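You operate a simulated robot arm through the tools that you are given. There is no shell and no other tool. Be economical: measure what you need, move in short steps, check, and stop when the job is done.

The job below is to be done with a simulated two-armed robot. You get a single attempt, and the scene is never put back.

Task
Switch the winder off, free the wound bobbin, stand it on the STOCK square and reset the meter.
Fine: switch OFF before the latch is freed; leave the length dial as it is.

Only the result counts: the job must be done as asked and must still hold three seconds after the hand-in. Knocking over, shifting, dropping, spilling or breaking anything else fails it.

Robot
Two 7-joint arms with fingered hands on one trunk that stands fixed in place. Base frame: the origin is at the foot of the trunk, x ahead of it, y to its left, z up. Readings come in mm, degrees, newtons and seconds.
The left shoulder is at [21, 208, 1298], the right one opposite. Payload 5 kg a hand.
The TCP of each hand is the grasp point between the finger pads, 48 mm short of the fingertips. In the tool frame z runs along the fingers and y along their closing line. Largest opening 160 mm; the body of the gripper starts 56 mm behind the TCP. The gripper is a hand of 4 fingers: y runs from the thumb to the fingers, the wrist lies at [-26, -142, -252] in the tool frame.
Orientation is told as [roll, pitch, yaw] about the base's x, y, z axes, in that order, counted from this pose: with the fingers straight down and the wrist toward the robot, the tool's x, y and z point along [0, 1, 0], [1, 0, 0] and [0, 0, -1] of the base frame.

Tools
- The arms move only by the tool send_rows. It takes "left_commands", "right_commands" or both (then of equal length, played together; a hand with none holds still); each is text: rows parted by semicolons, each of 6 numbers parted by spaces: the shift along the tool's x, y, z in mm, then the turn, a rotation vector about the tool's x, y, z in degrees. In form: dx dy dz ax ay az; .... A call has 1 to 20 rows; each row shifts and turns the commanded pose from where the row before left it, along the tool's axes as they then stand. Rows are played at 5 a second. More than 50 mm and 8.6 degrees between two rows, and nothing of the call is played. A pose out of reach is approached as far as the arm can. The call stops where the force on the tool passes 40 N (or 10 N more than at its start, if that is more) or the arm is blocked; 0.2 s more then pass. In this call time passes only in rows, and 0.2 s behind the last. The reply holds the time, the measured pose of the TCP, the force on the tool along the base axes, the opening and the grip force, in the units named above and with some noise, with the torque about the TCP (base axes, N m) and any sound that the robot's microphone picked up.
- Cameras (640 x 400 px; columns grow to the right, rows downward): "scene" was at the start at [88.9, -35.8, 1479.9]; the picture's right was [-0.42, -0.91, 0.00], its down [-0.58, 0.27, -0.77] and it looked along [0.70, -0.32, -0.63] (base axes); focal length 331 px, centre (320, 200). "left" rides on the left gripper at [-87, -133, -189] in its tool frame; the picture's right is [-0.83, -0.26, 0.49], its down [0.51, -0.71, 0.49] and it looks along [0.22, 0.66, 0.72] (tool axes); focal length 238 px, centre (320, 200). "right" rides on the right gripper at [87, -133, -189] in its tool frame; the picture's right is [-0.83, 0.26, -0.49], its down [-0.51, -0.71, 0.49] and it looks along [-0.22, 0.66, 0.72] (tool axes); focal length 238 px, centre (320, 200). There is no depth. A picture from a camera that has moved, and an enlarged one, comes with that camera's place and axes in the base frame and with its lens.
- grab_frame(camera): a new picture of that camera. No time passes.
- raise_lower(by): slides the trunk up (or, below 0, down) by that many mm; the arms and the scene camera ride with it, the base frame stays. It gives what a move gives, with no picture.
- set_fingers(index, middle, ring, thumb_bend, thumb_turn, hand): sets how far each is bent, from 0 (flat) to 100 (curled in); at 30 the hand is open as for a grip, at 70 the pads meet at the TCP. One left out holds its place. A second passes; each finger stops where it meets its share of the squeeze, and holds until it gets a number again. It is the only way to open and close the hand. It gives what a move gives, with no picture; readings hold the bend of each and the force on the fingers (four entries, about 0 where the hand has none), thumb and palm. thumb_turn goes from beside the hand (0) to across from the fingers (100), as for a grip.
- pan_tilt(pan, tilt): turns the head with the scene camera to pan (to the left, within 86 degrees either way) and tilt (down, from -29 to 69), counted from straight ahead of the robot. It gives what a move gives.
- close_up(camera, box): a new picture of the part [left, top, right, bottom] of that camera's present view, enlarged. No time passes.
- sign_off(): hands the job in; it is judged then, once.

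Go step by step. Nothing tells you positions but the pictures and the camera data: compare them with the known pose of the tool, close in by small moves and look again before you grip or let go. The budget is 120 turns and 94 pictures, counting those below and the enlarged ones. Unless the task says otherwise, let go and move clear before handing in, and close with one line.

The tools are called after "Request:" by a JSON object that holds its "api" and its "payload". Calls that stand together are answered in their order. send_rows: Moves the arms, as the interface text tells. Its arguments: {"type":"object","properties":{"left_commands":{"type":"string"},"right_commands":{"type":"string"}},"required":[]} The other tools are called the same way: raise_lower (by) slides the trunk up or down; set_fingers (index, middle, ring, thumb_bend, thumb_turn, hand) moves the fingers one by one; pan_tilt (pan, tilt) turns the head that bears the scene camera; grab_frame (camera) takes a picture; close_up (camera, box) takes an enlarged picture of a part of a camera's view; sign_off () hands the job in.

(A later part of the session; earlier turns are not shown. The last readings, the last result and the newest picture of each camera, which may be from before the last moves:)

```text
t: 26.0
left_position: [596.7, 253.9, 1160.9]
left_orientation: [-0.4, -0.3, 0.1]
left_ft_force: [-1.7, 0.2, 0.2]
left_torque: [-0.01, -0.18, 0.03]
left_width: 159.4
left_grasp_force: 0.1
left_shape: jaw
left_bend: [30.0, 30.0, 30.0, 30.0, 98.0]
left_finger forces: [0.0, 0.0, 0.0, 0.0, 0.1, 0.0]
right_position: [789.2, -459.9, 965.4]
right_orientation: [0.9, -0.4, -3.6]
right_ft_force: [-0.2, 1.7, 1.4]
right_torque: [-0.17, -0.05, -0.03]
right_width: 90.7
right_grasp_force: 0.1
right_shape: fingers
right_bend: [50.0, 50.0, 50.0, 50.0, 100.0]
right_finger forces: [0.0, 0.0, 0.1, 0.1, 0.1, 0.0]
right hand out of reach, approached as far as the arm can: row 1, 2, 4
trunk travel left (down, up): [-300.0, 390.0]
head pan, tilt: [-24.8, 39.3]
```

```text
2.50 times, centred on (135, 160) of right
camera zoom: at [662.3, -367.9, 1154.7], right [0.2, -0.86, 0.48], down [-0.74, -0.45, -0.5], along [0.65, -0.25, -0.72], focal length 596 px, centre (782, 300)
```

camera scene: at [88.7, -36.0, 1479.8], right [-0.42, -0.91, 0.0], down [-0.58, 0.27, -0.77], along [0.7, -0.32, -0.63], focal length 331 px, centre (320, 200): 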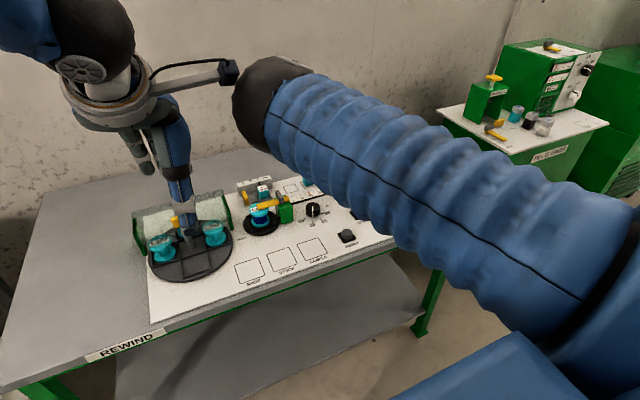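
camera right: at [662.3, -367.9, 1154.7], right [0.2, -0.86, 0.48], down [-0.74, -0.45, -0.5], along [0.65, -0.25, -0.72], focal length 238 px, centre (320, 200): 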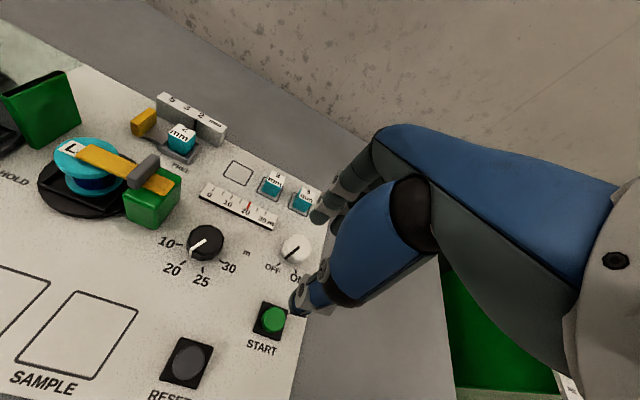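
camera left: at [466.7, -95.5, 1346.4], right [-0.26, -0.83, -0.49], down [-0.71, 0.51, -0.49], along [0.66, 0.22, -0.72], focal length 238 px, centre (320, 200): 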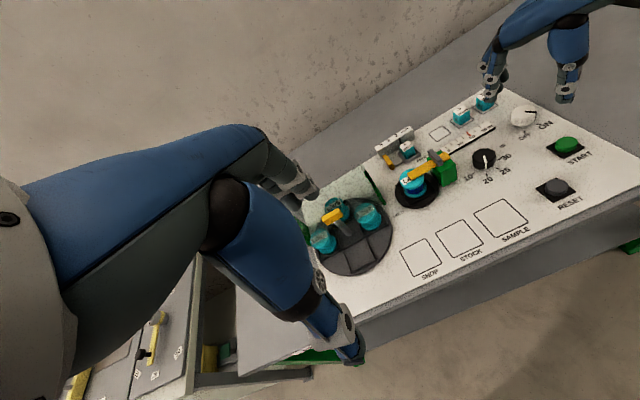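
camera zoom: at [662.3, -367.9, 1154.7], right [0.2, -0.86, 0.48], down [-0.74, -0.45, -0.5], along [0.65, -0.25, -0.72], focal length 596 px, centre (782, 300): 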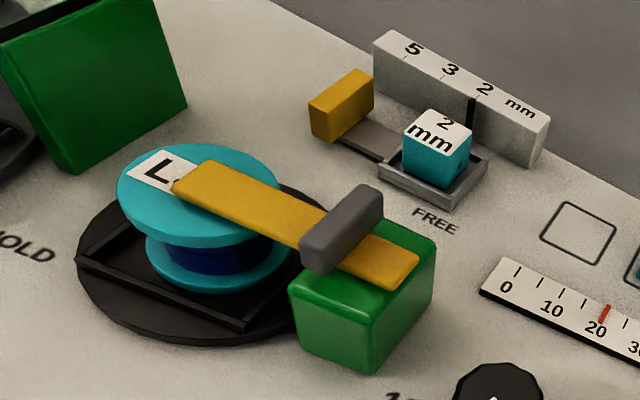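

The switch now points to OFF. The latch bar lies at z≈842–850 over the bobbin, pivoting on the green block, and FREE lies at +x (a clockwise swing). I'll move both arms left, with the right hand above the latch, fingers curled and the thumb as pusher.

Request:
{"api": "send_rows", "payload": {"right_commands": "40 10 0 0 0 -3.6;40 10 0 0 0 0;40 10 0 0 0 0;40 10 0 0 0 0;40 10 0 0 0 0;40 10 0 0 0 0;8 6 0 0 0 0", "left_commands": "25 0 0 0 0 0;25 0 0 0 0 0;25 0 0 0 0 0;25 0 0 0 0 0;25 0 0 0 0 0;25 0 0 0 0 0;0 0 0 0 0 0"}}

Request:
{"api": "set_fingers", "payload": {"hand": "right", "index": 100, "middle": 100, "ring": 100, "thumb_bend": 45}}

Request:
{"api": "grab_frame", "payload": {"camera": "right"}}

Request:
{"api": "grab_frame", "payload": {"camera": "scene"}}

```text
t: 27.6
left_position: [602.8, 400.0, 1161.4]
left_orientation: [-0.3, -0.1, -0.1]
left_ft_force: [0.7, -0.5, 1.2]
left_torque: [0.1, 0.05, 0.04]
left_width: 159.7
left_grasp_force: 0.1
left_shape: jaw
left_bend: [30.0, 30.0, 30.0, 30.0, 97.0]
left_finger forces: [0.0, 0.0, 0.0, 0.1, 0.0, 0.1]
right_position: [860.4, -217.7, 964.0]
right_orientation: [0.9, -0.1, -0.3]
right_ft_force: [0.3, -1.7, 0.5]
right_torque: [0.19, 0.03, 0.01]
right_width: 91.0
right_grasp_force: 0.0
right_shape: fingers
right_bend: [50.0, 50.0, 50.0, 50.0, 100.0]
right_finger forces: [0.1, 0.0, 0.0, 0.1, 0.0, 0.1]
trunk travel left (down, up): [-300.0, 390.0]
head pan, tilt: [-24.8, 39.3]
```

```text
t: 28.6
left_position: [600.8, 402.0, 1161.0]
left_orientation: [-0.3, -0.1, 0.1]
left_ft_force: [-0.7, -0.5, 0.5]
left_torque: [-0.01, 0.01, 0.01]
left_width: 160.0
left_grasp_force: 0.1
left_shape: jaw
left_bend: [30.0, 30.0, 30.0, 30.0, 97.0]
left_finger forces: [0.1, 0.0, 0.0, 0.0, 0.0, 0.0]
right_position: [862.2, -214.7, 965.7]
right_orientation: [0.8, -0.2, -0.2]
right_ft_force: [0.3, 0.1, 0.5]
right_torque: [0.03, 0.0, -0.01]
right_width: 99.6
right_grasp_force: 0.0
right_shape: fingers
right_bend: [100.0, 100.0, 100.0, 45.0, 99.0]
right_finger forces: [0.1, 0.0, 0.0, 0.1, 0.0, 0.0]
trunk travel left (down, up): [-300.0, 390.0]
head pan, tilt: [-24.8, 39.3]
```

```text
61 pictures are left
camera right: at [729.4, -131.2, 1155.3], right [0.25, -0.84, 0.48], down [-0.71, -0.5, -0.5], along [0.66, -0.21, -0.72], focal length 238 px, centre (320, 200)
```

right: 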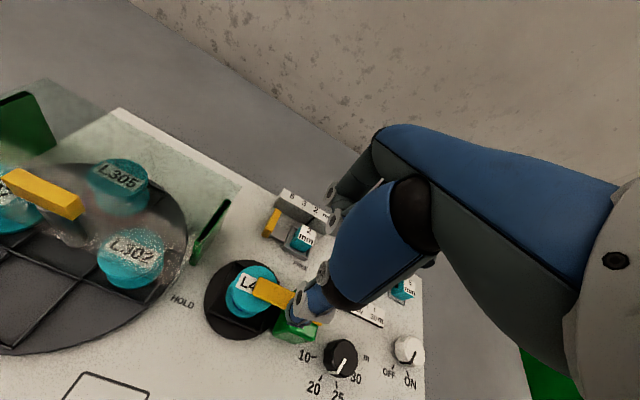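

```text
60 pictures are left
camera scene: at [89.0, -35.5, 1479.9], right [-0.42, -0.91, 0.0], down [-0.58, 0.27, -0.77], along [0.7, -0.32, -0.63], focal length 331 px, centre (320, 200)
```

scene: 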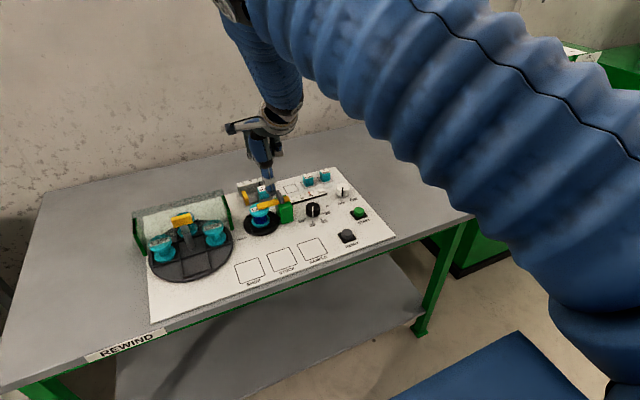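

Request:
{"api": "close_up", "payload": {"camera": "scene", "box": [220, 100, 330, 240]}}

Request:
{"api": "close_up", "payload": {"camera": "right", "box": [190, 180, 350, 360]}}

```text
2.86 times, centred on (275, 170) of scene
camera zoom: at [89.0, -35.5, 1479.9], right [-0.42, -0.91, 0.0], down [-0.58, 0.27, -0.77], along [0.7, -0.32, -0.63], focal length 946 px, centre (449, 286)
```

zoom: 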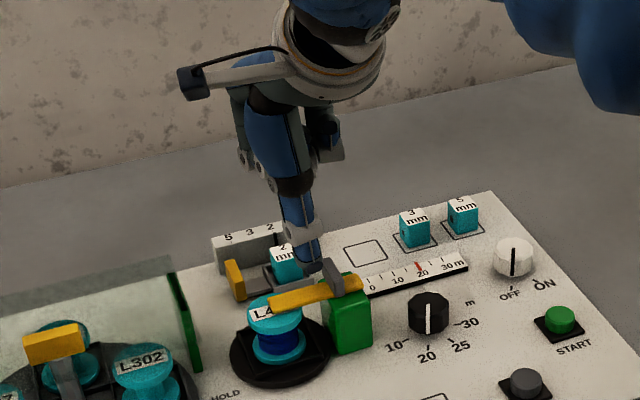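

```text
2.22 times, centred on (270, 270) of right
camera zoom: at [729.4, -131.2, 1155.3], right [0.25, -0.84, 0.48], down [-0.71, -0.5, -0.5], along [0.66, -0.21, -0.72], focal length 530 px, centre (431, 44)
```

zoom: 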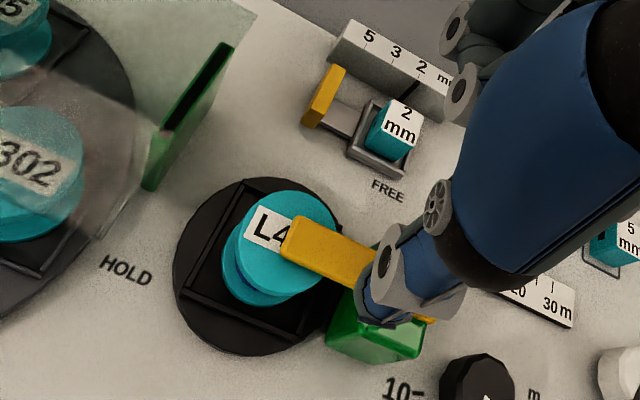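

The fingers are tucked high and the thumb hangs in front of the bar between the bobbin rim and the handle. I'll lower it to about z 838 at the tip.

Request:
{"api": "send_rows", "payload": {"right_commands": "0 -6 20 0 0 0;0 0 20 0 0 0;0 0 20 0 0 0;0 0 16 0 0 0"}}

Request:
{"api": "close_up", "payload": {"camera": "right", "box": [190, 180, 350, 360]}}

Request:
{"api": "close_up", "payload": {"camera": "scene", "box": [220, 140, 330, 240]}}

```text
t: 29.6
left_position: [601.7, 399.8, 1160.7]
left_orientation: [-0.2, -0.1, 0.0]
left_ft_force: [1.6, -0.6, 0.3]
left_torque: [-0.02, 0.04, -0.01]
left_width: 159.8
left_grasp_force: 0.0
left_shape: jaw
left_bend: [30.0, 30.0, 30.0, 30.0, 97.0]
left_finger forces: [0.1, 0.1, 0.0, 0.0, 0.0, 0.0]
right_position: [856.8, -212.9, 889.9]
right_orientation: [0.8, -0.2, -0.2]
right_ft_force: [0.3, -0.4, 0.9]
right_torque: [0.09, 0.11, 0.08]
right_width: 99.5
right_grasp_force: 0.1
right_shape: fingers
right_bend: [100.0, 100.0, 100.0, 45.0, 99.0]
right_finger forces: [0.0, 0.1, 0.0, 0.1, 0.1, 0.0]
trunk travel left (down, up): [-300.0, 390.0]
head pan, tilt: [-24.8, 39.3]
```

```text
2.22 times, centred on (270, 270) of right
camera zoom: at [723.9, -129.9, 1081.0], right [0.25, -0.84, 0.48], down [-0.71, -0.5, -0.5], along [0.66, -0.21, -0.72], focal length 530 px, centre (431, 44)
```

zoom: 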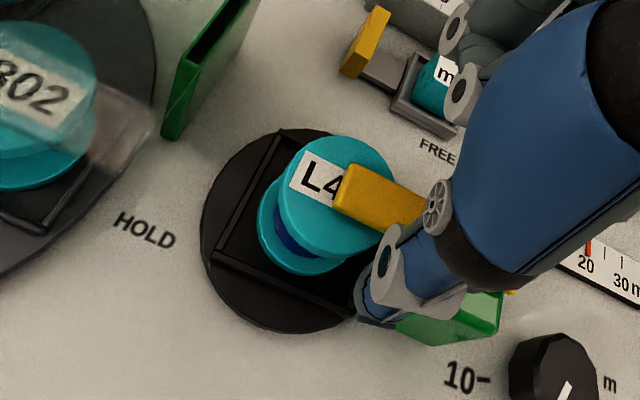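

```text
4.00 times, centred on (275, 190) of scene
camera zoom: at [89.5, -35.8, 1479.8], right [-0.42, -0.91, 0.0], down [-0.58, 0.27, -0.77], along [0.7, -0.32, -0.63], focal length 1324 px, centre (500, 240)
```

zoom: 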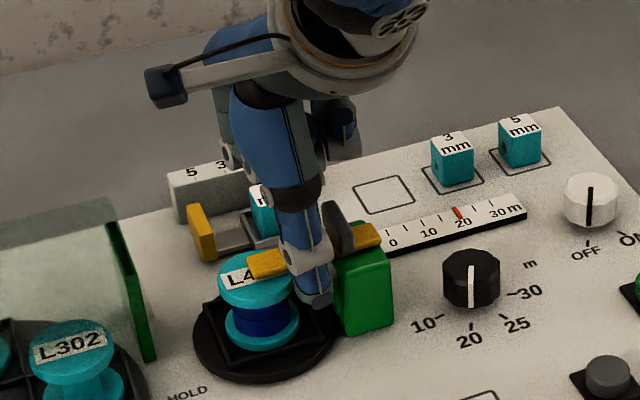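

The thumb sits just in front of the bar between bobbin and block. I'll push gently +x.

Request:
{"api": "send_rows", "payload": {"right_commands": "0 6 0 0 0 0;0 6 0 0 0 0;0 6 0 0 0 0;0 6 0 0 0 0"}}

Request:
{"api": "close_up", "payload": {"camera": "scene", "box": [220, 140, 330, 240]}}

Request:
{"api": "close_up", "payload": {"camera": "right", "box": [190, 180, 350, 360]}}

```text
t: 30.6
left_position: [600.4, 401.3, 1161.2]
left_orientation: [-0.3, -0.1, 0.0]
left_ft_force: [0.0, 0.4, 0.9]
left_torque: [-0.04, 0.0, -0.01]
left_width: 159.6
left_grasp_force: 0.0
left_shape: jaw
left_bend: [30.0, 30.0, 30.0, 30.0, 97.0]
left_finger forces: [0.0, 0.1, 0.1, 0.0, 0.1, 0.0]
right_position: [879.7, -212.0, 890.3]
right_orientation: [0.8, -0.3, -0.1]
right_ft_force: [-0.4, 0.2, -0.3]
right_torque: [0.01, 0.0, -0.04]
right_width: 100.3
right_grasp_force: 0.7
right_shape: fingers
right_bend: [100.0, 100.0, 100.0, 44.0, 99.0]
right_finger forces: [0.0, 0.0, 0.1, 0.1, 1.7, 0.0]
trunk travel left (down, up): [-300.0, 390.0]
head pan, tilt: [-24.8, 39.3]
```

```text
4.00 times, centred on (275, 190) of scene
camera zoom: at [89.0, -35.2, 1479.9], right [-0.42, -0.91, 0.0], down [-0.58, 0.27, -0.77], along [0.7, -0.32, -0.63], focal length 1324 px, centre (500, 240)
```

zoom: 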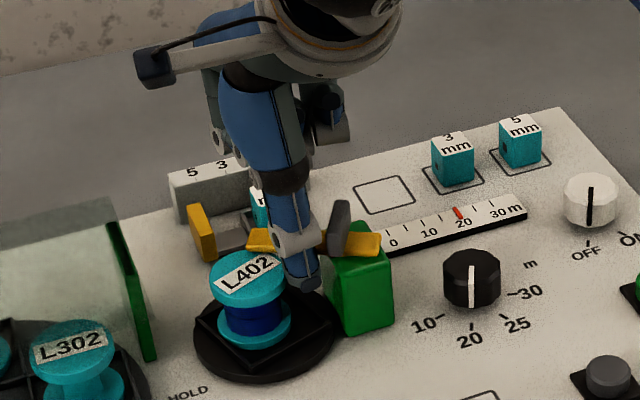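

```text
2.22 times, centred on (270, 270) of right
camera zoom: at [747.5, -128.6, 1079.8], right [0.26, -0.84, 0.48], down [-0.71, -0.5, -0.5], along [0.66, -0.21, -0.72], focal length 530 px, centre (431, 44)
```

zoom: 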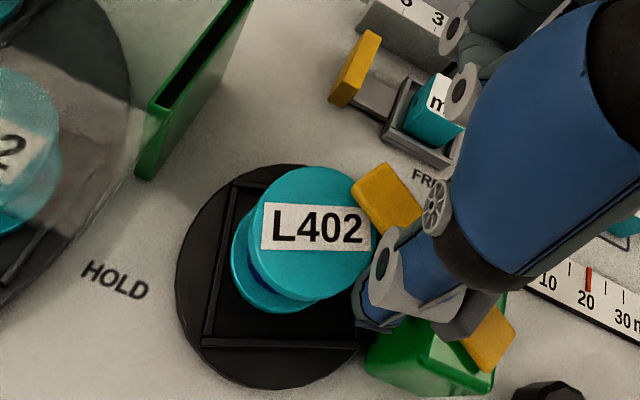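

The bar swings freely with light force. I'll continue along the arc, keeping the thumb away from the bobbin rim.

Request:
{"api": "send_rows", "payload": {"right_commands": "-4 4 0 0 0 0;-2 5 0 0 0 0;-3 8 0 0 0 0;-3 10 0 0 0 0"}}

Request:
{"api": "close_up", "payload": {"camera": "right", "box": [190, 180, 350, 360]}}

```text
t: 31.6
left_position: [601.3, 403.6, 1159.7]
left_orientation: [-0.3, -0.2, 0.0]
left_ft_force: [0.7, -1.0, 0.2]
left_torque: [0.0, 0.0, 0.02]
left_width: 159.7
left_grasp_force: 0.1
left_shape: jaw
left_bend: [30.0, 30.0, 30.0, 30.0, 97.0]
left_finger forces: [0.1, 0.0, 0.1, 0.1, 0.0, 0.1]
right_position: [906.3, -225.0, 890.2]
right_orientation: [0.9, -0.2, -0.2]
right_ft_force: [1.3, 6.6, 1.8]
right_torque: [0.18, 0.25, -0.53]
right_width: 99.5
right_grasp_force: 4.2
right_shape: fingers
right_bend: [100.0, 100.0, 100.0, 45.0, 97.0]
right_finger forces: [0.0, 0.0, 0.1, 0.0, 9.8, 0.0]
trunk travel left (down, up): [-300.0, 390.0]
head pan, tilt: [-24.8, 39.3]
```

```text
2.22 times, centred on (270, 270) of right
camera zoom: at [773.8, -142.0, 1080.1], right [0.25, -0.84, 0.48], down [-0.71, -0.5, -0.5], along [0.66, -0.21, -0.72], focal length 530 px, centre (431, 44)
```

zoom: 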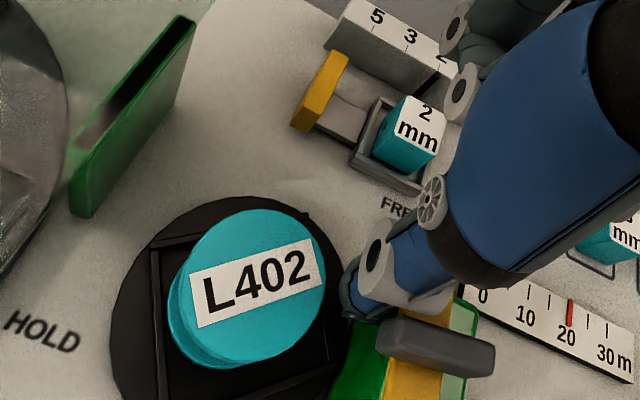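

The bar now points about +x and seems to be at its stop. I'll lift straight up and check the latch and bobbin.

Request:
{"api": "send_rows", "payload": {"right_commands": "1 0 -8 0 0 0;0 0 -20 0 0 0;0 0 -40 0 0 0;0 -30 -40 0 0 0;30 -30 0 0 0 0;30 -30 0 0 0 0"}}

Request:
{"api": "grab_frame", "payload": {"camera": "right"}}

Request:
{"api": "close_up", "payload": {"camera": "scene", "box": [220, 140, 330, 240]}}

```text
t: 33.0
left_position: [599.8, 402.6, 1161.8]
left_orientation: [-0.3, -0.2, 0.0]
left_ft_force: [-1.8, 0.1, 0.7]
left_torque: [-0.04, -0.09, 0.02]
left_width: 159.5
left_grasp_force: 0.1
left_shape: jaw
left_bend: [30.0, 30.0, 30.0, 30.0, 97.0]
left_finger forces: [0.1, 0.1, 0.1, 0.1, 0.1, 0.0]
right_position: [814.2, -166.1, 1000.6]
right_orientation: [0.7, -0.3, -0.2]
right_ft_force: [-1.4, -1.7, 1.3]
right_torque: [0.05, -0.06, 0.03]
right_width: 99.6
right_grasp_force: 0.1
right_shape: fingers
right_bend: [100.0, 100.0, 100.0, 45.0, 99.0]
right_finger forces: [0.1, 0.0, 0.0, 0.1, 0.0, 0.0]
trunk travel left (down, up): [-300.0, 390.0]
head pan, tilt: [-24.8, 39.3]
```

```text
52 pictures are left
camera right: at [682.4, -82.1, 1191.0], right [0.25, -0.84, 0.48], down [-0.71, -0.5, -0.5], along [0.66, -0.21, -0.72], focal length 238 px, centre (320, 200)
```

right: 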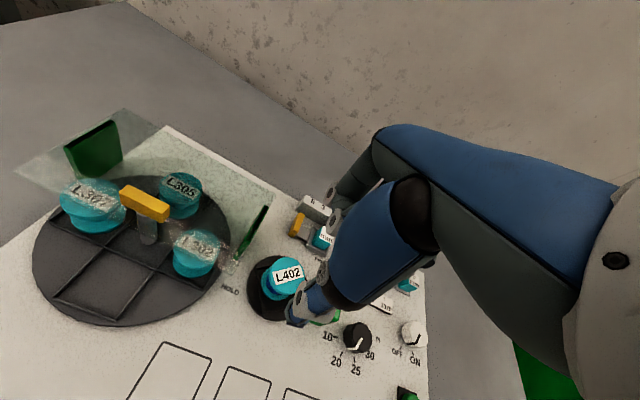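

```text
4.00 times, centred on (275, 190) of scene
camera zoom: at [86.8, -34.8, 1480.1], right [-0.42, -0.91, 0.0], down [-0.57, 0.27, -0.77], along [0.7, -0.32, -0.63], focal length 1324 px, centre (500, 240)
```

zoom: 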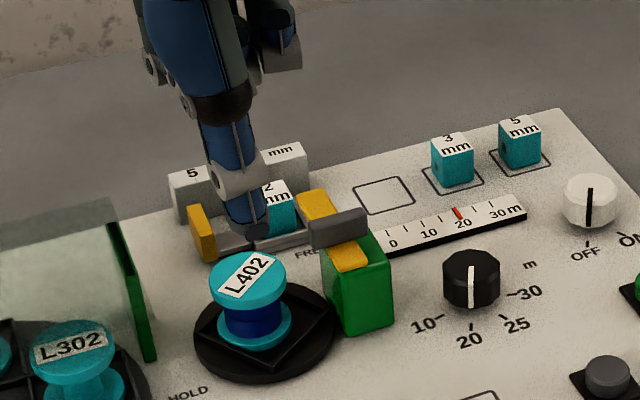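

The latch is at FREE and the bobbin stands upright at about (831,-174). I'll open to about 100 mm above it and descend partway.

Request:
{"api": "set_fingers", "payload": {"hand": "right", "index": 47, "middle": 47, "ring": 47, "thumb_bend": 47}}

Request:
{"api": "send_rows", "payload": {"right_commands": "-8 17 0 -0.7 0 0;0 0 30 0 0 0;0 0 30 0 0 0;0 0 30 0 0 0"}}

Request:
{"api": "close_up", "payload": {"camera": "right", "box": [200, 130, 400, 360]}}

Request:
{"api": "close_up", "payload": {"camera": "scene", "box": [220, 130, 330, 240]}}

```text
t: 34.0
left_position: [601.4, 401.6, 1160.5]
left_orientation: [-0.3, -0.1, 0.0]
left_ft_force: [-0.6, 0.2, -0.4]
left_torque: [0.01, 0.0, 0.01]
left_width: 159.7
left_grasp_force: 0.0
left_shape: jaw
left_bend: [30.0, 30.0, 30.0, 30.0, 97.0]
left_finger forces: [0.1, 0.1, 0.0, 0.0, 0.0, 0.0]
right_position: [815.9, -165.0, 999.1]
right_orientation: [0.8, -0.2, -0.2]
right_ft_force: [0.7, 0.9, -0.3]
right_torque: [0.01, -0.01, 0.0]
right_width: 103.0
right_grasp_force: 0.0
right_shape: fingers
right_bend: [47.0, 47.0, 47.0, 47.0, 100.0]
right_finger forces: [0.0, 0.0, 0.1, 0.0, 0.1, 0.0]
trunk travel left (down, up): [-300.0, 390.0]
head pan, tilt: [-24.8, 39.3]
```

```text
t: 35.0
left_position: [602.4, 402.9, 1159.6]
left_orientation: [-0.2, 0.0, 0.0]
left_ft_force: [0.8, -0.1, 0.3]
left_torque: [-0.02, 0.09, -0.01]
left_width: 159.6
left_grasp_force: 0.1
left_shape: jaw
left_bend: [30.0, 30.0, 30.0, 30.0, 97.0]
left_finger forces: [0.0, 0.1, 0.0, 0.1, 0.1, 0.0]
right_position: [836.3, -171.5, 907.4]
right_orientation: [0.8, -0.9, -0.1]
right_ft_force: [0.8, 0.1, 1.8]
right_torque: [0.0, 0.16, 0.01]
right_width: 103.1
right_grasp_force: 0.0
right_shape: fingers
right_bend: [47.0, 47.0, 47.0, 47.0, 100.0]
right_finger forces: [0.1, 0.1, 0.0, 0.0, 0.0, 0.0]
trunk travel left (down, up): [-300.0, 390.0]
head pan, tilt: [-24.8, 39.3]
```

```text
1.74 times, centred on (300, 245) of right
camera zoom: at [702.4, -88.8, 1096.8], right [0.25, -0.84, 0.48], down [-0.7, -0.5, -0.51], along [0.67, -0.21, -0.72], focal length 414 px, centre (355, 122)
```

zoom: 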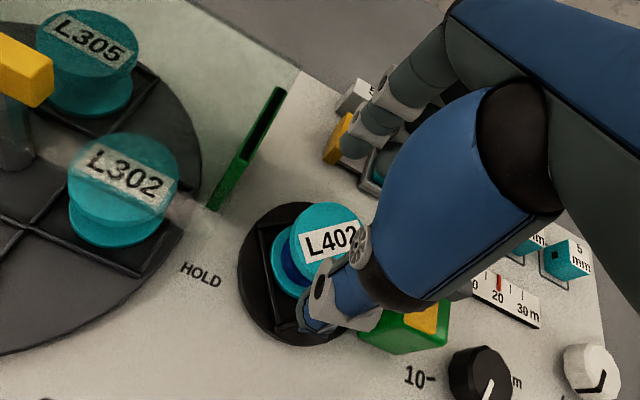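

```text
3.64 times, centred on (275, 185) of scene
camera zoom: at [90.2, -35.5, 1479.7], right [-0.42, -0.91, 0.0], down [-0.58, 0.27, -0.77], along [0.7, -0.32, -0.63], focal length 1204 px, centre (484, 254)
```

zoom: 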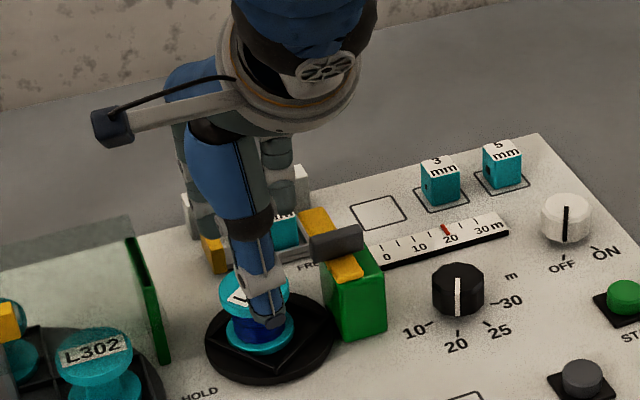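

The hand is well placed; bobbin centre reads (830,-175). I'll level the hand, correct by a few mm and descend to z≈855.

Request:
{"api": "send_rows", "payload": {"right_commands": "-3 -5 5 0.8 -0.8 0;0 0 15 0 0 0;0 0 12 0 0 0;0 0 12 0 0 0;0 0 9 0 0 0"}}

Request:
{"api": "close_up", "payload": {"camera": "right", "box": [200, 130, 400, 360]}}

Request:
{"api": "close_up", "payload": {"camera": "scene", "box": [220, 130, 330, 240]}}

```text
t: 36.2
left_position: [601.3, 402.3, 1159.1]
left_orientation: [-0.3, -0.1, 0.1]
left_ft_force: [0.1, -0.1, 0.2]
left_torque: [0.04, -0.03, 0.01]
left_width: 159.7
left_grasp_force: 0.0
left_shape: jaw
left_bend: [30.0, 30.0, 30.0, 30.0, 97.0]
left_finger forces: [0.1, 0.1, 0.1, 0.1, 0.0, 0.1]
right_position: [828.5, -174.7, 855.4]
right_orientation: [0.2, -0.3, 0.0]
right_ft_force: [4.5, 4.9, 5.7]
right_torque: [-0.13, -0.07, 0.54]
right_width: 103.5
right_grasp_force: 3.9
right_shape: fingers
right_bend: [47.0, 47.0, 46.0, 47.0, 100.0]
right_finger forces: [0.1, 0.0, 6.2, 0.1, 1.9, 0.1]
trunk travel left (down, up): [-300.0, 390.0]
head pan, tilt: [-24.8, 39.3]
```

```text
1.74 times, centred on (300, 245) of right
camera zoom: at [697.5, -88.5, 1044.2], right [0.26, -0.84, 0.49], down [-0.71, -0.5, -0.49], along [0.66, -0.22, -0.72], focal length 414 px, centre (355, 122)
```

zoom: 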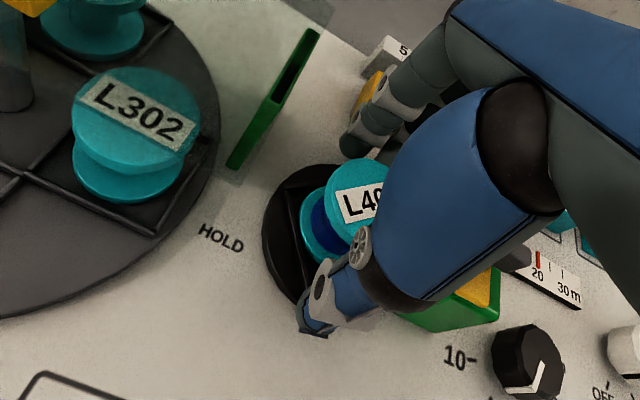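

```text
3.64 times, centred on (275, 185) of scene
camera zoom: at [88.8, -35.1, 1480.0], right [-0.42, -0.91, 0.0], down [-0.58, 0.27, -0.77], along [0.7, -0.32, -0.63], focal length 1204 px, centre (484, 254)
```

zoom: 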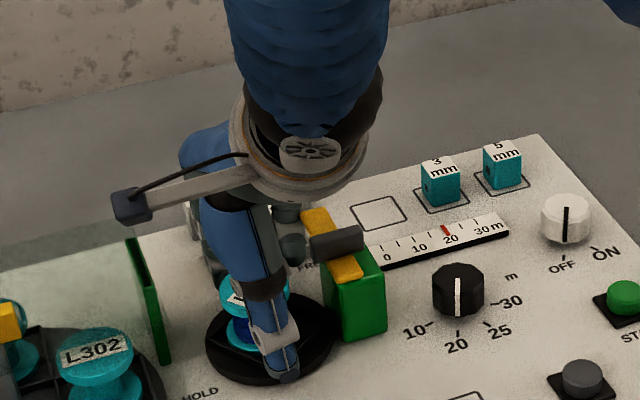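

The ring finger is touching the swung latch bar. I'll lift, yaw the hand 25° counter-clockwise so the ring finger clears it, narrow slightly and descend again.

Request:
{"api": "send_rows", "payload": {"right_commands": "0 0 -25 0 0 0;0 0 -25 0 0 0;0 0 0 0 0 -8;0 0 0 0 0 -8;0 0 0 0 0 -8"}}

Request:
{"api": "set_fingers", "payload": {"hand": "right", "index": 50, "middle": 50, "ring": 50, "thumb_bend": 50}}

Request:
{"api": "close_up", "payload": {"camera": "right", "box": [200, 130, 400, 360]}}

Request:
{"api": "close_up", "payload": {"camera": "scene", "box": [220, 130, 330, 240]}}

```text
t: 37.4
left_position: [602.0, 399.5, 1160.3]
left_orientation: [-0.2, -0.1, 0.0]
left_ft_force: [0.5, -2.0, 0.5]
left_torque: [0.17, 0.05, 0.03]
left_width: 159.8
left_grasp_force: 0.0
left_shape: jaw
left_bend: [30.0, 30.0, 30.0, 30.0, 97.0]
left_finger forces: [0.0, 0.1, 0.0, 0.0, 0.0, 0.1]
right_position: [830.5, -176.5, 906.6]
right_orientation: [0.1, -0.1, 24.0]
right_ft_force: [0.6, 0.1, 0.3]
right_torque: [0.02, 0.05, 0.04]
right_width: 103.3
right_grasp_force: 0.1
right_shape: fingers
right_bend: [47.0, 47.0, 47.0, 47.0, 100.0]
right_finger forces: [0.1, 0.0, 0.1, 0.0, 0.0, 0.0]
trunk travel left (down, up): [-300.0, 390.0]
head pan, tilt: [-24.8, 39.3]
```

```text
t: 38.4
left_position: [600.8, 401.5, 1159.8]
left_orientation: [-0.2, -0.1, 0.0]
left_ft_force: [-0.8, 0.0, 0.0]
left_torque: [-0.01, 0.01, -0.03]
left_width: 159.6
left_grasp_force: 0.0
left_shape: jaw
left_bend: [30.0, 30.0, 30.0, 30.0, 97.0]
left_finger forces: [0.0, 0.0, 0.1, 0.1, 0.0, 0.0]
right_position: [829.0, -174.7, 905.1]
right_orientation: [0.0, -0.1, 23.8]
right_ft_force: [-0.4, -0.5, -0.2]
right_torque: [0.02, -0.01, -0.01]
right_width: 91.5
right_grasp_force: 0.0
right_shape: fingers
right_bend: [50.0, 50.0, 50.0, 50.0, 100.0]
right_finger forces: [0.0, 0.0, 0.0, 0.1, 0.1, 0.1]
trunk travel left (down, up): [-300.0, 390.0]
head pan, tilt: [-24.8, 39.3]
```

```text
1.74 times, centred on (300, 245) of right
camera zoom: at [673.9, -150.1, 1094.9], right [0.57, -0.66, 0.49], down [-0.44, -0.75, -0.49], along [0.69, 0.07, -0.72], focal length 414 px, centre (355, 122)
```

zoom: 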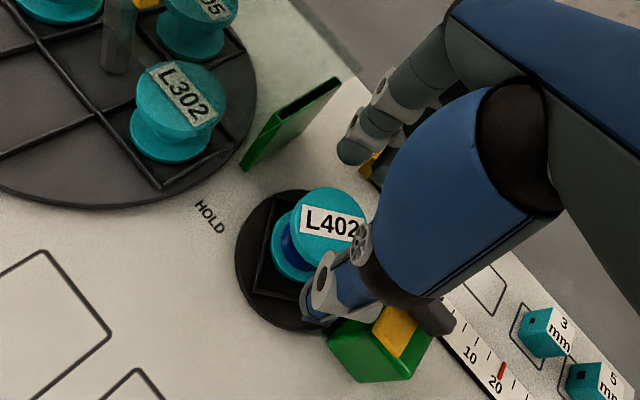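

```text
3.64 times, centred on (275, 185) of scene
camera zoom: at [89.1, -35.5, 1479.9], right [-0.42, -0.91, 0.0], down [-0.58, 0.27, -0.77], along [0.7, -0.32, -0.63], focal length 1204 px, centre (484, 254)
```

zoom: 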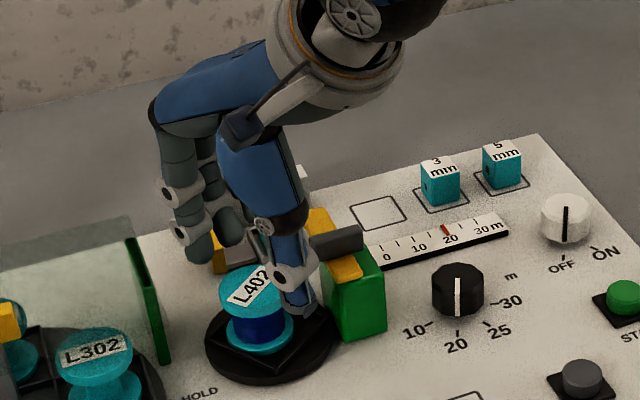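

The fingers are now clear of the latch bar and the shield. Descending again to z≈855.

Request:
{"api": "send_rows", "payload": {"right_commands": "0 3 10 0 0 0;0 0 12 0 0 0;0 0 12 0 0 0;0 0 10 0 0 0;0 0 6 0 0 0"}}

Request:
{"api": "close_up", "payload": {"camera": "scene", "box": [220, 130, 330, 240]}}

Request:
{"api": "close_up", "payload": {"camera": "right", "box": [200, 130, 400, 360]}}

```text
t: 39.6
left_position: [600.2, 401.1, 1160.3]
left_orientation: [-0.3, -0.2, 0.0]
left_ft_force: [0.3, 0.1, 0.1]
left_torque: [-0.01, 0.01, 0.03]
left_width: 159.9
left_grasp_force: 0.0
left_shape: jaw
left_bend: [30.0, 30.0, 30.0, 30.0, 97.0]
left_finger forces: [0.0, 0.1, 0.1, 0.0, 0.0, 0.0]
right_position: [832.4, -175.8, 854.4]
right_orientation: [-0.1, -0.1, 23.8]
right_ft_force: [0.5, 0.1, 0.3]
right_torque: [-0.02, 0.07, 0.0]
right_width: 91.7
right_grasp_force: 0.2
right_shape: fingers
right_bend: [50.0, 50.0, 50.0, 50.0, 100.0]
right_finger forces: [0.0, 0.1, 0.1, 0.0, 0.6, 0.0]
trunk travel left (down, up): [-300.0, 390.0]
head pan, tilt: [-24.8, 39.3]
```

```text
3.64 times, centred on (275, 185) of scene
camera zoom: at [89.2, -35.4, 1479.9], right [-0.42, -0.91, 0.0], down [-0.58, 0.27, -0.77], along [0.7, -0.32, -0.63], focal length 1204 px, centre (484, 254)
```

zoom: 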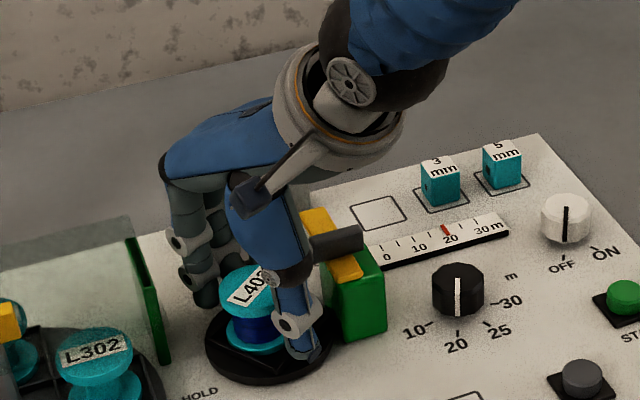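

```text
1.74 times, centred on (300, 245) of right
camera zoom: at [676.5, -149.5, 1044.6], right [0.57, -0.66, 0.49], down [-0.44, -0.75, -0.49], along [0.69, 0.07, -0.72], focal length 414 px, centre (355, 122)
```

zoom: 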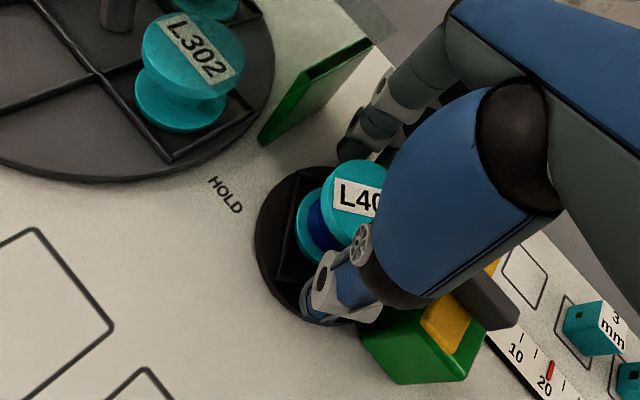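

Hand is around the bobbin with no significant contact. Closing.

Request:
{"api": "set_fingers", "payload": {"hand": "right", "index": 66, "middle": 66, "ring": 56, "thumb_bend": 66}}

Request:
{"api": "close_up", "payload": {"camera": "scene", "box": [220, 130, 330, 240]}}

Request:
{"api": "close_up", "payload": {"camera": "right", "box": [200, 130, 400, 360]}}

```text
t: 40.6
left_position: [599.7, 402.2, 1161.8]
left_orientation: [-0.2, -0.1, 0.0]
left_ft_force: [-0.4, 0.6, 0.1]
left_torque: [-0.01, -0.01, 0.01]
left_width: 159.4
left_grasp_force: 0.1
left_shape: jaw
left_bend: [30.0, 30.0, 30.0, 30.0, 97.0]
left_finger forces: [0.0, 0.0, 0.1, 0.0, 0.0, 0.1]
right_position: [832.2, -174.1, 857.5]
right_orientation: [-0.1, -0.3, 23.8]
right_ft_force: [3.1, -0.5, 17.5]
right_torque: [-0.3, 0.44, 0.05]
right_width: 52.3
right_grasp_force: 20.9
right_shape: fingers
right_bend: [62.0, 62.0, 56.0, 60.0, 100.0]
right_finger forces: [7.4, 9.6, 0.0, 0.1, 24.8, 0.0]
trunk travel left (down, up): [-300.0, 390.0]
head pan, tilt: [-24.8, 39.3]
```

```text
3.64 times, centred on (275, 185) of scene
camera zoom: at [87.9, -35.1, 1480.1], right [-0.42, -0.91, 0.0], down [-0.58, 0.27, -0.77], along [0.7, -0.32, -0.63], focal length 1204 px, centre (484, 254)
```

zoom: 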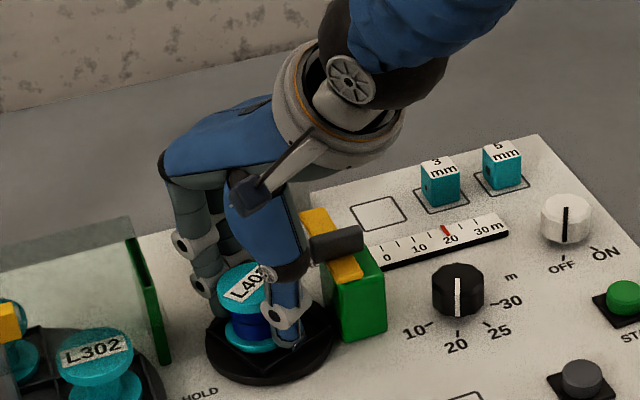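

```text
1.74 times, centred on (300, 245) of right
camera zoom: at [676.3, -149.3, 1046.6], right [0.57, -0.66, 0.49], down [-0.44, -0.75, -0.49], along [0.69, 0.07, -0.72], focal length 414 px, centre (355, 122)
```

zoom: 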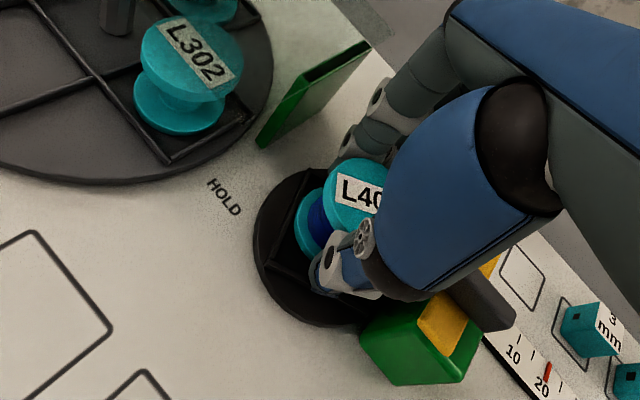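

The grip is about 21 N, with an upward reaction as the tips wedge on the flange. Lifting slowly.

Request:
{"api": "send_rows", "payload": {"right_commands": "0 0 -4 0 0 0;0 0 -6 0 0 0;0 0 -10 0 0 0;0 0 -10 0 0 0"}}

Request:
{"api": "close_up", "payload": {"camera": "scene", "box": [220, 130, 330, 240]}}

Request:
{"api": "close_up", "payload": {"camera": "right", "box": [200, 130, 400, 360]}}

```text
t: 41.6
left_position: [601.8, 401.3, 1160.6]
left_orientation: [-0.3, -0.1, 0.0]
left_ft_force: [0.2, 0.4, 0.6]
left_torque: [-0.02, -0.04, -0.01]
left_width: 159.8
left_grasp_force: 0.1
left_shape: jaw
left_bend: [30.0, 30.0, 30.0, 30.0, 97.0]
left_finger forces: [0.0, 0.1, 0.0, 0.0, 0.0, 0.1]
right_position: [831.0, -174.9, 883.7]
right_orientation: [0.0, 0.0, 23.8]
right_ft_force: [0.5, -0.5, -1.5]
right_torque: [-0.01, -0.06, -0.02]
right_width: 51.5
right_grasp_force: 12.0
right_shape: fingers
right_bend: [61.0, 64.0, 56.0, 61.0, 100.0]
right_finger forces: [8.6, 3.9, 0.0, 0.1, 11.8, 0.0]
trunk travel left (down, up): [-300.0, 390.0]
head pan, tilt: [-24.8, 39.3]
```

```text
3.64 times, centred on (275, 185) of scene
camera zoom: at [88.9, -35.4, 1479.9], right [-0.42, -0.91, 0.0], down [-0.58, 0.27, -0.77], along [0.7, -0.32, -0.63], focal length 1204 px, centre (484, 254)
```

zoom: 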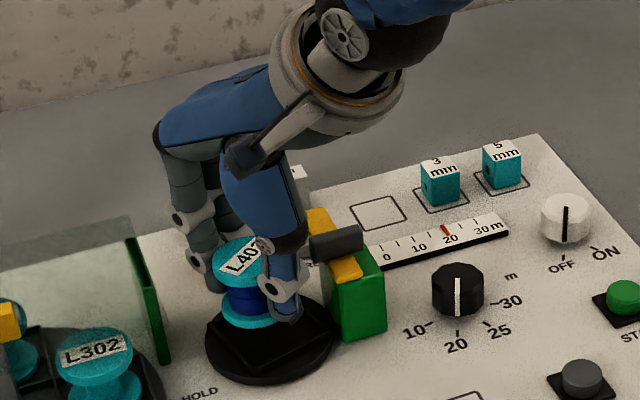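

```text
1.74 times, centred on (300, 245) of right
camera zoom: at [675.4, -150.1, 1074.1], right [0.57, -0.66, 0.49], down [-0.44, -0.75, -0.49], along [0.69, 0.07, -0.72], focal length 414 px, centre (355, 122)
```

zoom: 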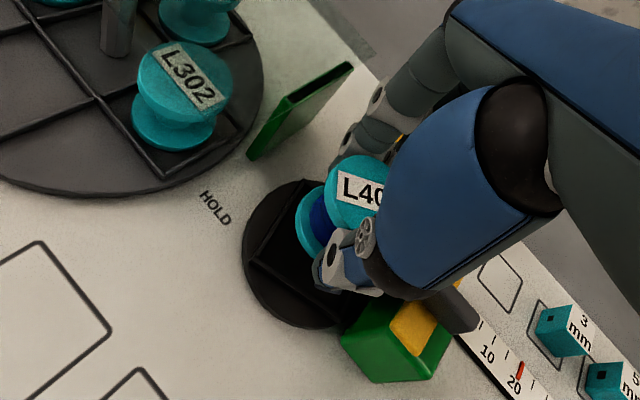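

The bobbin is lifted upright. I'll raise it further and carry it to above the STOCK square at about (676,-188).

Request:
{"api": "send_rows", "payload": {"right_commands": "0 0 -20 0 0 0;0 0 -25 0 0 0;10 -28 0 0 0 0;10 -30 0 0 0 0;10 -30 0 0 0 0;10 -30 0 0 0 0;10 -28 0 0 0 0"}}

Request:
{"api": "close_up", "payload": {"camera": "scene", "box": [200, 150, 340, 300]}}

Request:
{"api": "grab_frame", "payload": {"camera": "right"}}

```text
t: 43.2
left_position: [601.6, 400.7, 1160.3]
left_orientation: [-0.3, -0.2, 0.0]
left_ft_force: [0.1, -0.4, 0.3]
left_torque: [0.01, -0.04, 0.05]
left_width: 159.6
left_grasp_force: 0.1
left_shape: jaw
left_bend: [30.0, 30.0, 30.0, 30.0, 97.0]
left_finger forces: [0.1, 0.0, 0.1, 0.0, 0.0, 0.0]
right_position: [680.2, -188.8, 930.2]
right_orientation: [-0.1, -0.1, 23.8]
right_ft_force: [0.4, -0.1, -0.5]
right_torque: [-0.02, 0.0, -0.01]
right_width: 51.4
right_grasp_force: 12.2
right_shape: fingers
right_bend: [61.0, 64.0, 56.0, 61.0, 100.0]
right_finger forces: [8.4, 3.9, 0.0, 0.1, 11.6, 0.0]
trunk travel left (down, up): [-300.0, 390.0]
head pan, tilt: [-24.8, 39.3]
```

```text
2.67 times, centred on (270, 225) of scene
camera zoom: at [88.2, -35.4, 1479.9], right [-0.42, -0.91, 0.0], down [-0.58, 0.27, -0.77], along [0.7, -0.32, -0.63], focal length 883 px, centre (453, 133)
```

zoom: 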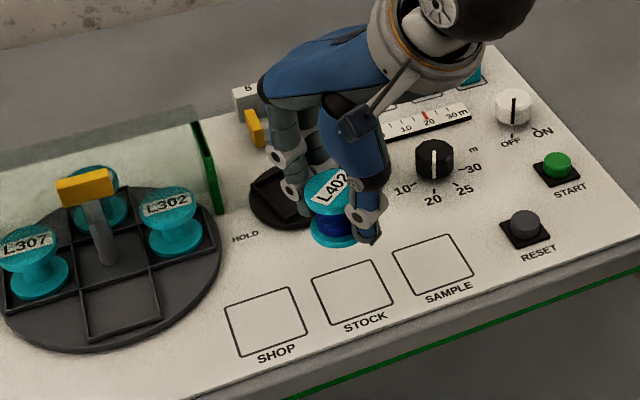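

```text
37 pictures are left
camera right: at [522.7, -163.6, 1119.2], right [0.57, -0.66, 0.49], down [-0.44, -0.75, -0.49], along [0.69, 0.07, -0.72], focal length 238 px, centre (320, 200)
```

right: 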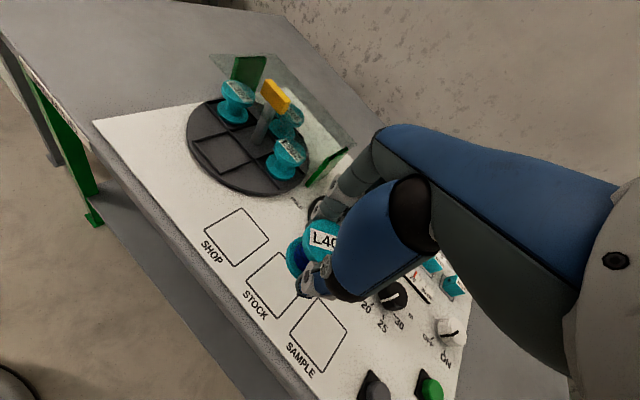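

The bobbin hangs upright near STOCK. I'll lower to about 12 mm above the panel and compare it with the square outline.

Request:
{"api": "send_rows", "payload": {"right_commands": "1.6 -3.7 15 0 0 0;0 0 18 0 0 0;0 0 18 0 0 0;0 0 15 0 0 0"}}

Request:
{"api": "close_up", "payload": {"camera": "scene", "box": [240, 190, 330, 290]}}

Request:
{"api": "close_up", "payload": {"camera": "right", "box": [200, 180, 380, 360]}}

```text
t: 44.2
left_position: [601.5, 401.1, 1161.3]
left_orientation: [-0.2, -0.1, 0.0]
left_ft_force: [-0.9, 0.4, -0.7]
left_torque: [0.01, 0.01, 0.01]
left_width: 159.6
left_grasp_force: 0.0
left_shape: jaw
left_bend: [30.0, 30.0, 30.0, 30.0, 97.0]
left_finger forces: [0.0, 0.0, 0.0, 0.0, 0.0, 0.1]
right_position: [673.9, -187.8, 863.7]
right_orientation: [0.1, -0.2, 23.8]
right_ft_force: [-0.2, 0.8, -1.8]
right_torque: [0.0, 0.08, 0.05]
right_width: 51.8
right_grasp_force: 12.3
right_shape: fingers
right_bend: [61.0, 64.0, 56.0, 61.0, 100.0]
right_finger forces: [8.5, 3.8, 0.0, 0.1, 11.5, 0.1]
trunk travel left (down, up): [-300.0, 390.0]
head pan, tilt: [-24.8, 39.3]
```

```text
4.00 times, centred on (285, 240) of scene
camera zoom: at [89.5, -35.7, 1479.8], right [-0.42, -0.91, 0.0], down [-0.58, 0.27, -0.77], along [0.7, -0.32, -0.63], focal length 1324 px, centre (460, 40)
```

zoom: 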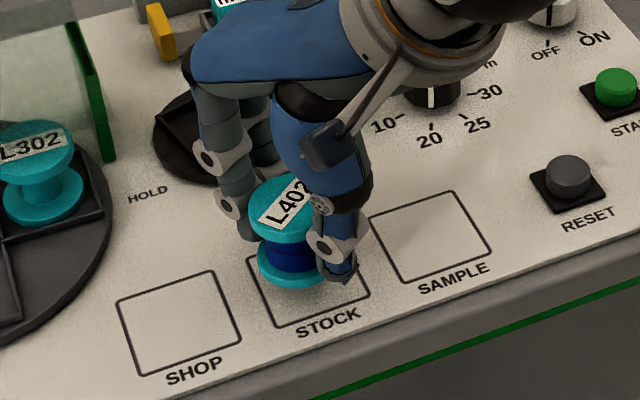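

```text
2.22 times, centred on (290, 270) of right
camera zoom: at [518.8, -162.9, 1052.7], right [0.57, -0.66, 0.49], down [-0.44, -0.75, -0.49], along [0.69, 0.07, -0.72], focal length 530 px, centre (387, 44)
```

zoom: 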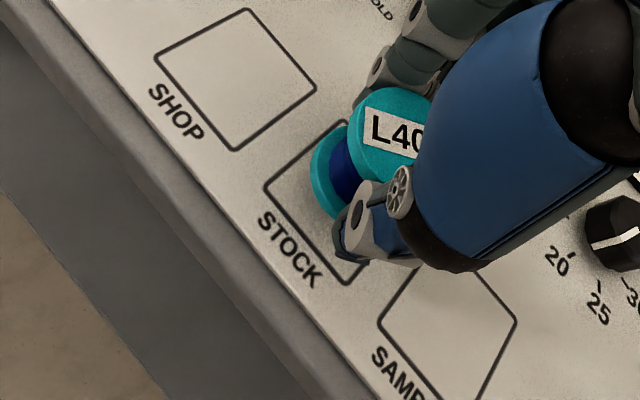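

From both cameras the bobbin axis is about (685,-186), and the square centre about (676,-190). I'll shift (-9,-4) mm, lower a little and recheck.

Request:
{"api": "send_rows", "payload": {"right_commands": "0 -5 3 0 0 0;0 -4.8 3 0 0 0"}}

Request:
{"api": "close_up", "payload": {"camera": "scene", "box": [255, 215, 325, 275]}}

Request:
{"api": "close_up", "payload": {"camera": "right", "box": [230, 180, 360, 310]}}

```text
t: 44.8
left_position: [601.9, 402.3, 1161.1]
left_orientation: [-0.2, -0.1, 0.0]
left_ft_force: [0.1, 0.0, -0.5]
left_torque: [0.0, -0.03, 0.0]
left_width: 159.9
left_grasp_force: 0.1
left_shape: jaw
left_bend: [30.0, 30.0, 30.0, 30.0, 97.0]
left_finger forces: [0.1, 0.1, 0.0, 0.1, 0.0, 0.0]
right_position: [664.8, -192.3, 856.1]
right_orientation: [-0.1, 0.0, 23.8]
right_ft_force: [0.0, 0.5, -2.1]
right_torque: [-0.03, -0.04, 0.01]
right_width: 51.6
right_grasp_force: 11.7
right_shape: fingers
right_bend: [61.0, 64.0, 56.0, 61.0, 100.0]
right_finger forces: [8.4, 3.8, 0.1, 0.0, 11.6, 0.1]
trunk travel left (down, up): [-300.0, 390.0]
head pan, tilt: [-24.8, 39.3]
```

```text
6.67 times, centred on (290, 245) of scene
camera zoom: at [89.0, -35.5, 1479.9], right [-0.42, -0.91, 0.0], down [-0.58, 0.27, -0.77], along [0.7, -0.32, -0.63], focal length 2207 px, centre (520, -100)
```

zoom: 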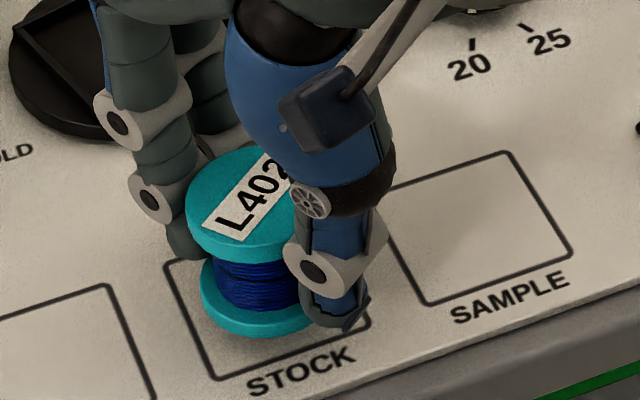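

```text
3.08 times, centred on (295, 245) of right
camera zoom: at [509.6, -166.6, 1046.2], right [0.57, -0.66, 0.49], down [-0.44, -0.75, -0.49], along [0.69, 0.07, -0.72], focal length 733 px, centre (397, 62)
```

zoom: 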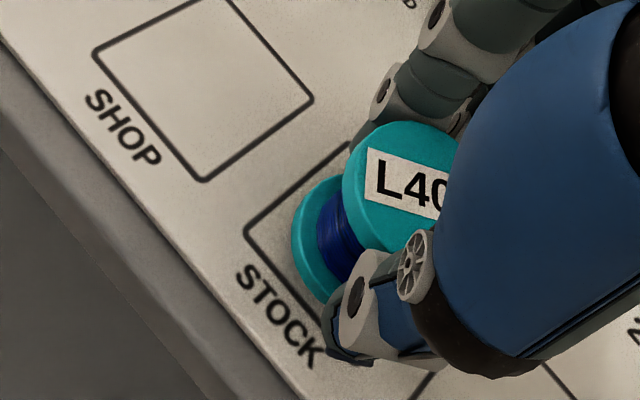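

The bobbin is nearly centred. I'll nudge 2 mm to -y and lower in 2 mm steps until contact.

Request:
{"api": "send_rows", "payload": {"right_commands": "-2 0 2 0 0 0;0 0 2 0 0 0"}}

Request:
{"api": "send_rows", "payload": {"right_commands": "0 0 1.5 0 0 0;0 0 1.5 0 0 0"}}

```text
t: 45.4
left_position: [602.7, 402.8, 1160.5]
left_orientation: [-0.3, -0.2, 0.1]
left_ft_force: [0.1, 0.2, 0.4]
left_torque: [-0.02, -0.01, 0.03]
left_width: 160.0
left_grasp_force: 0.0
left_shape: jaw
left_bend: [30.0, 30.0, 30.0, 30.0, 97.0]
left_finger forces: [0.1, 0.1, 0.0, 0.0, 0.0, 0.1]
right_position: [665.5, -192.6, 853.4]
right_orientation: [0.0, -0.1, 23.8]
right_ft_force: [-0.1, 0.2, -1.3]
right_torque: [-0.01, -0.01, -0.01]
right_width: 51.7
right_grasp_force: 11.8
right_shape: fingers
right_bend: [61.0, 64.0, 56.0, 61.0, 100.0]
right_finger forces: [8.4, 3.8, 0.0, 0.0, 11.6, 0.0]
trunk travel left (down, up): [-300.0, 390.0]
head pan, tilt: [-24.8, 39.3]
```

```text
t: 46.0
left_position: [601.0, 402.2, 1158.9]
left_orientation: [-0.2, -0.2, 0.1]
left_ft_force: [-0.6, 0.9, 0.9]
left_torque: [0.0, 0.01, 0.0]
left_width: 159.8
left_grasp_force: 0.0
left_shape: jaw
left_bend: [30.0, 30.0, 30.0, 30.0, 97.0]
left_finger forces: [0.1, 0.0, 0.0, 0.1, 0.0, 0.0]
right_position: [665.5, -192.9, 851.0]
right_orientation: [0.0, -0.1, 23.7]
right_ft_force: [0.2, -0.3, -1.9]
right_torque: [0.01, -0.01, -0.01]
right_width: 51.4
right_grasp_force: 12.3
right_shape: fingers
right_bend: [61.0, 64.0, 56.0, 61.0, 100.0]
right_finger forces: [8.4, 3.9, 0.0, 0.0, 11.6, 0.0]
trunk travel left (down, up): [-300.0, 390.0]
head pan, tilt: [-24.8, 39.3]
```

Request:
{"api": "send_rows", "payload": {"right_commands": "0 0 1.5 0 0 0;0 0 1.5 0 0 0"}}

Request:
{"api": "close_up", "payload": {"camera": "scene", "box": [255, 215, 325, 275]}}

Request:
{"api": "close_up", "payload": {"camera": "right", "box": [230, 180, 360, 310]}}

```text
t: 46.6
left_position: [601.9, 400.7, 1160.9]
left_orientation: [-0.3, -0.1, 0.0]
left_ft_force: [-0.1, -0.6, 0.1]
left_torque: [-0.03, -0.05, 0.01]
left_width: 159.7
left_grasp_force: 0.0
left_shape: jaw
left_bend: [30.0, 30.0, 30.0, 30.0, 97.0]
left_finger forces: [0.0, 0.1, 0.0, 0.0, 0.0, 0.0]
right_position: [665.2, -193.0, 847.1]
right_orientation: [0.0, 0.0, 23.9]
right_ft_force: [0.4, -0.8, -2.3]
right_torque: [0.0, -0.03, -0.01]
right_width: 51.4
right_grasp_force: 11.3
right_shape: fingers
right_bend: [61.0, 64.0, 56.0, 61.0, 100.0]
right_finger forces: [8.4, 3.7, 0.1, 0.1, 11.6, 0.0]
trunk travel left (down, up): [-300.0, 390.0]
head pan, tilt: [-24.8, 39.3]
```

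```text
6.67 times, centred on (290, 245) of scene
camera zoom: at [89.0, -35.5, 1479.9], right [-0.42, -0.91, 0.0], down [-0.58, 0.27, -0.77], along [0.7, -0.32, -0.63], focal length 2207 px, centre (520, -100)
```

zoom: 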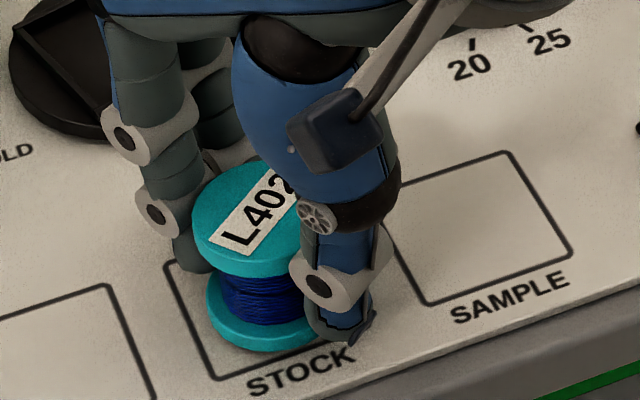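

```text
3.08 times, centred on (295, 245) of right
camera zoom: at [509.9, -168.5, 1037.0], right [0.57, -0.66, 0.49], down [-0.44, -0.75, -0.49], along [0.69, 0.07, -0.72], focal length 733 px, centre (397, 62)
```

zoom: 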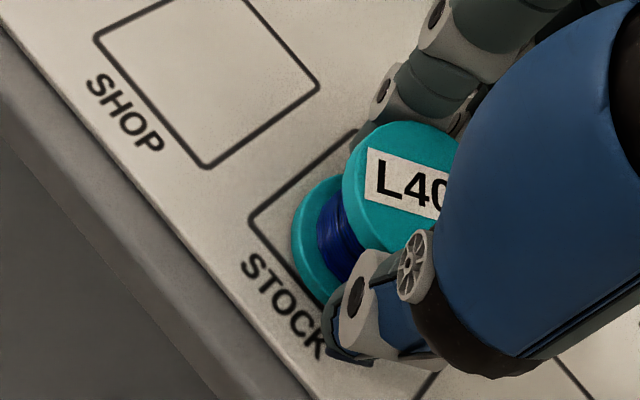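

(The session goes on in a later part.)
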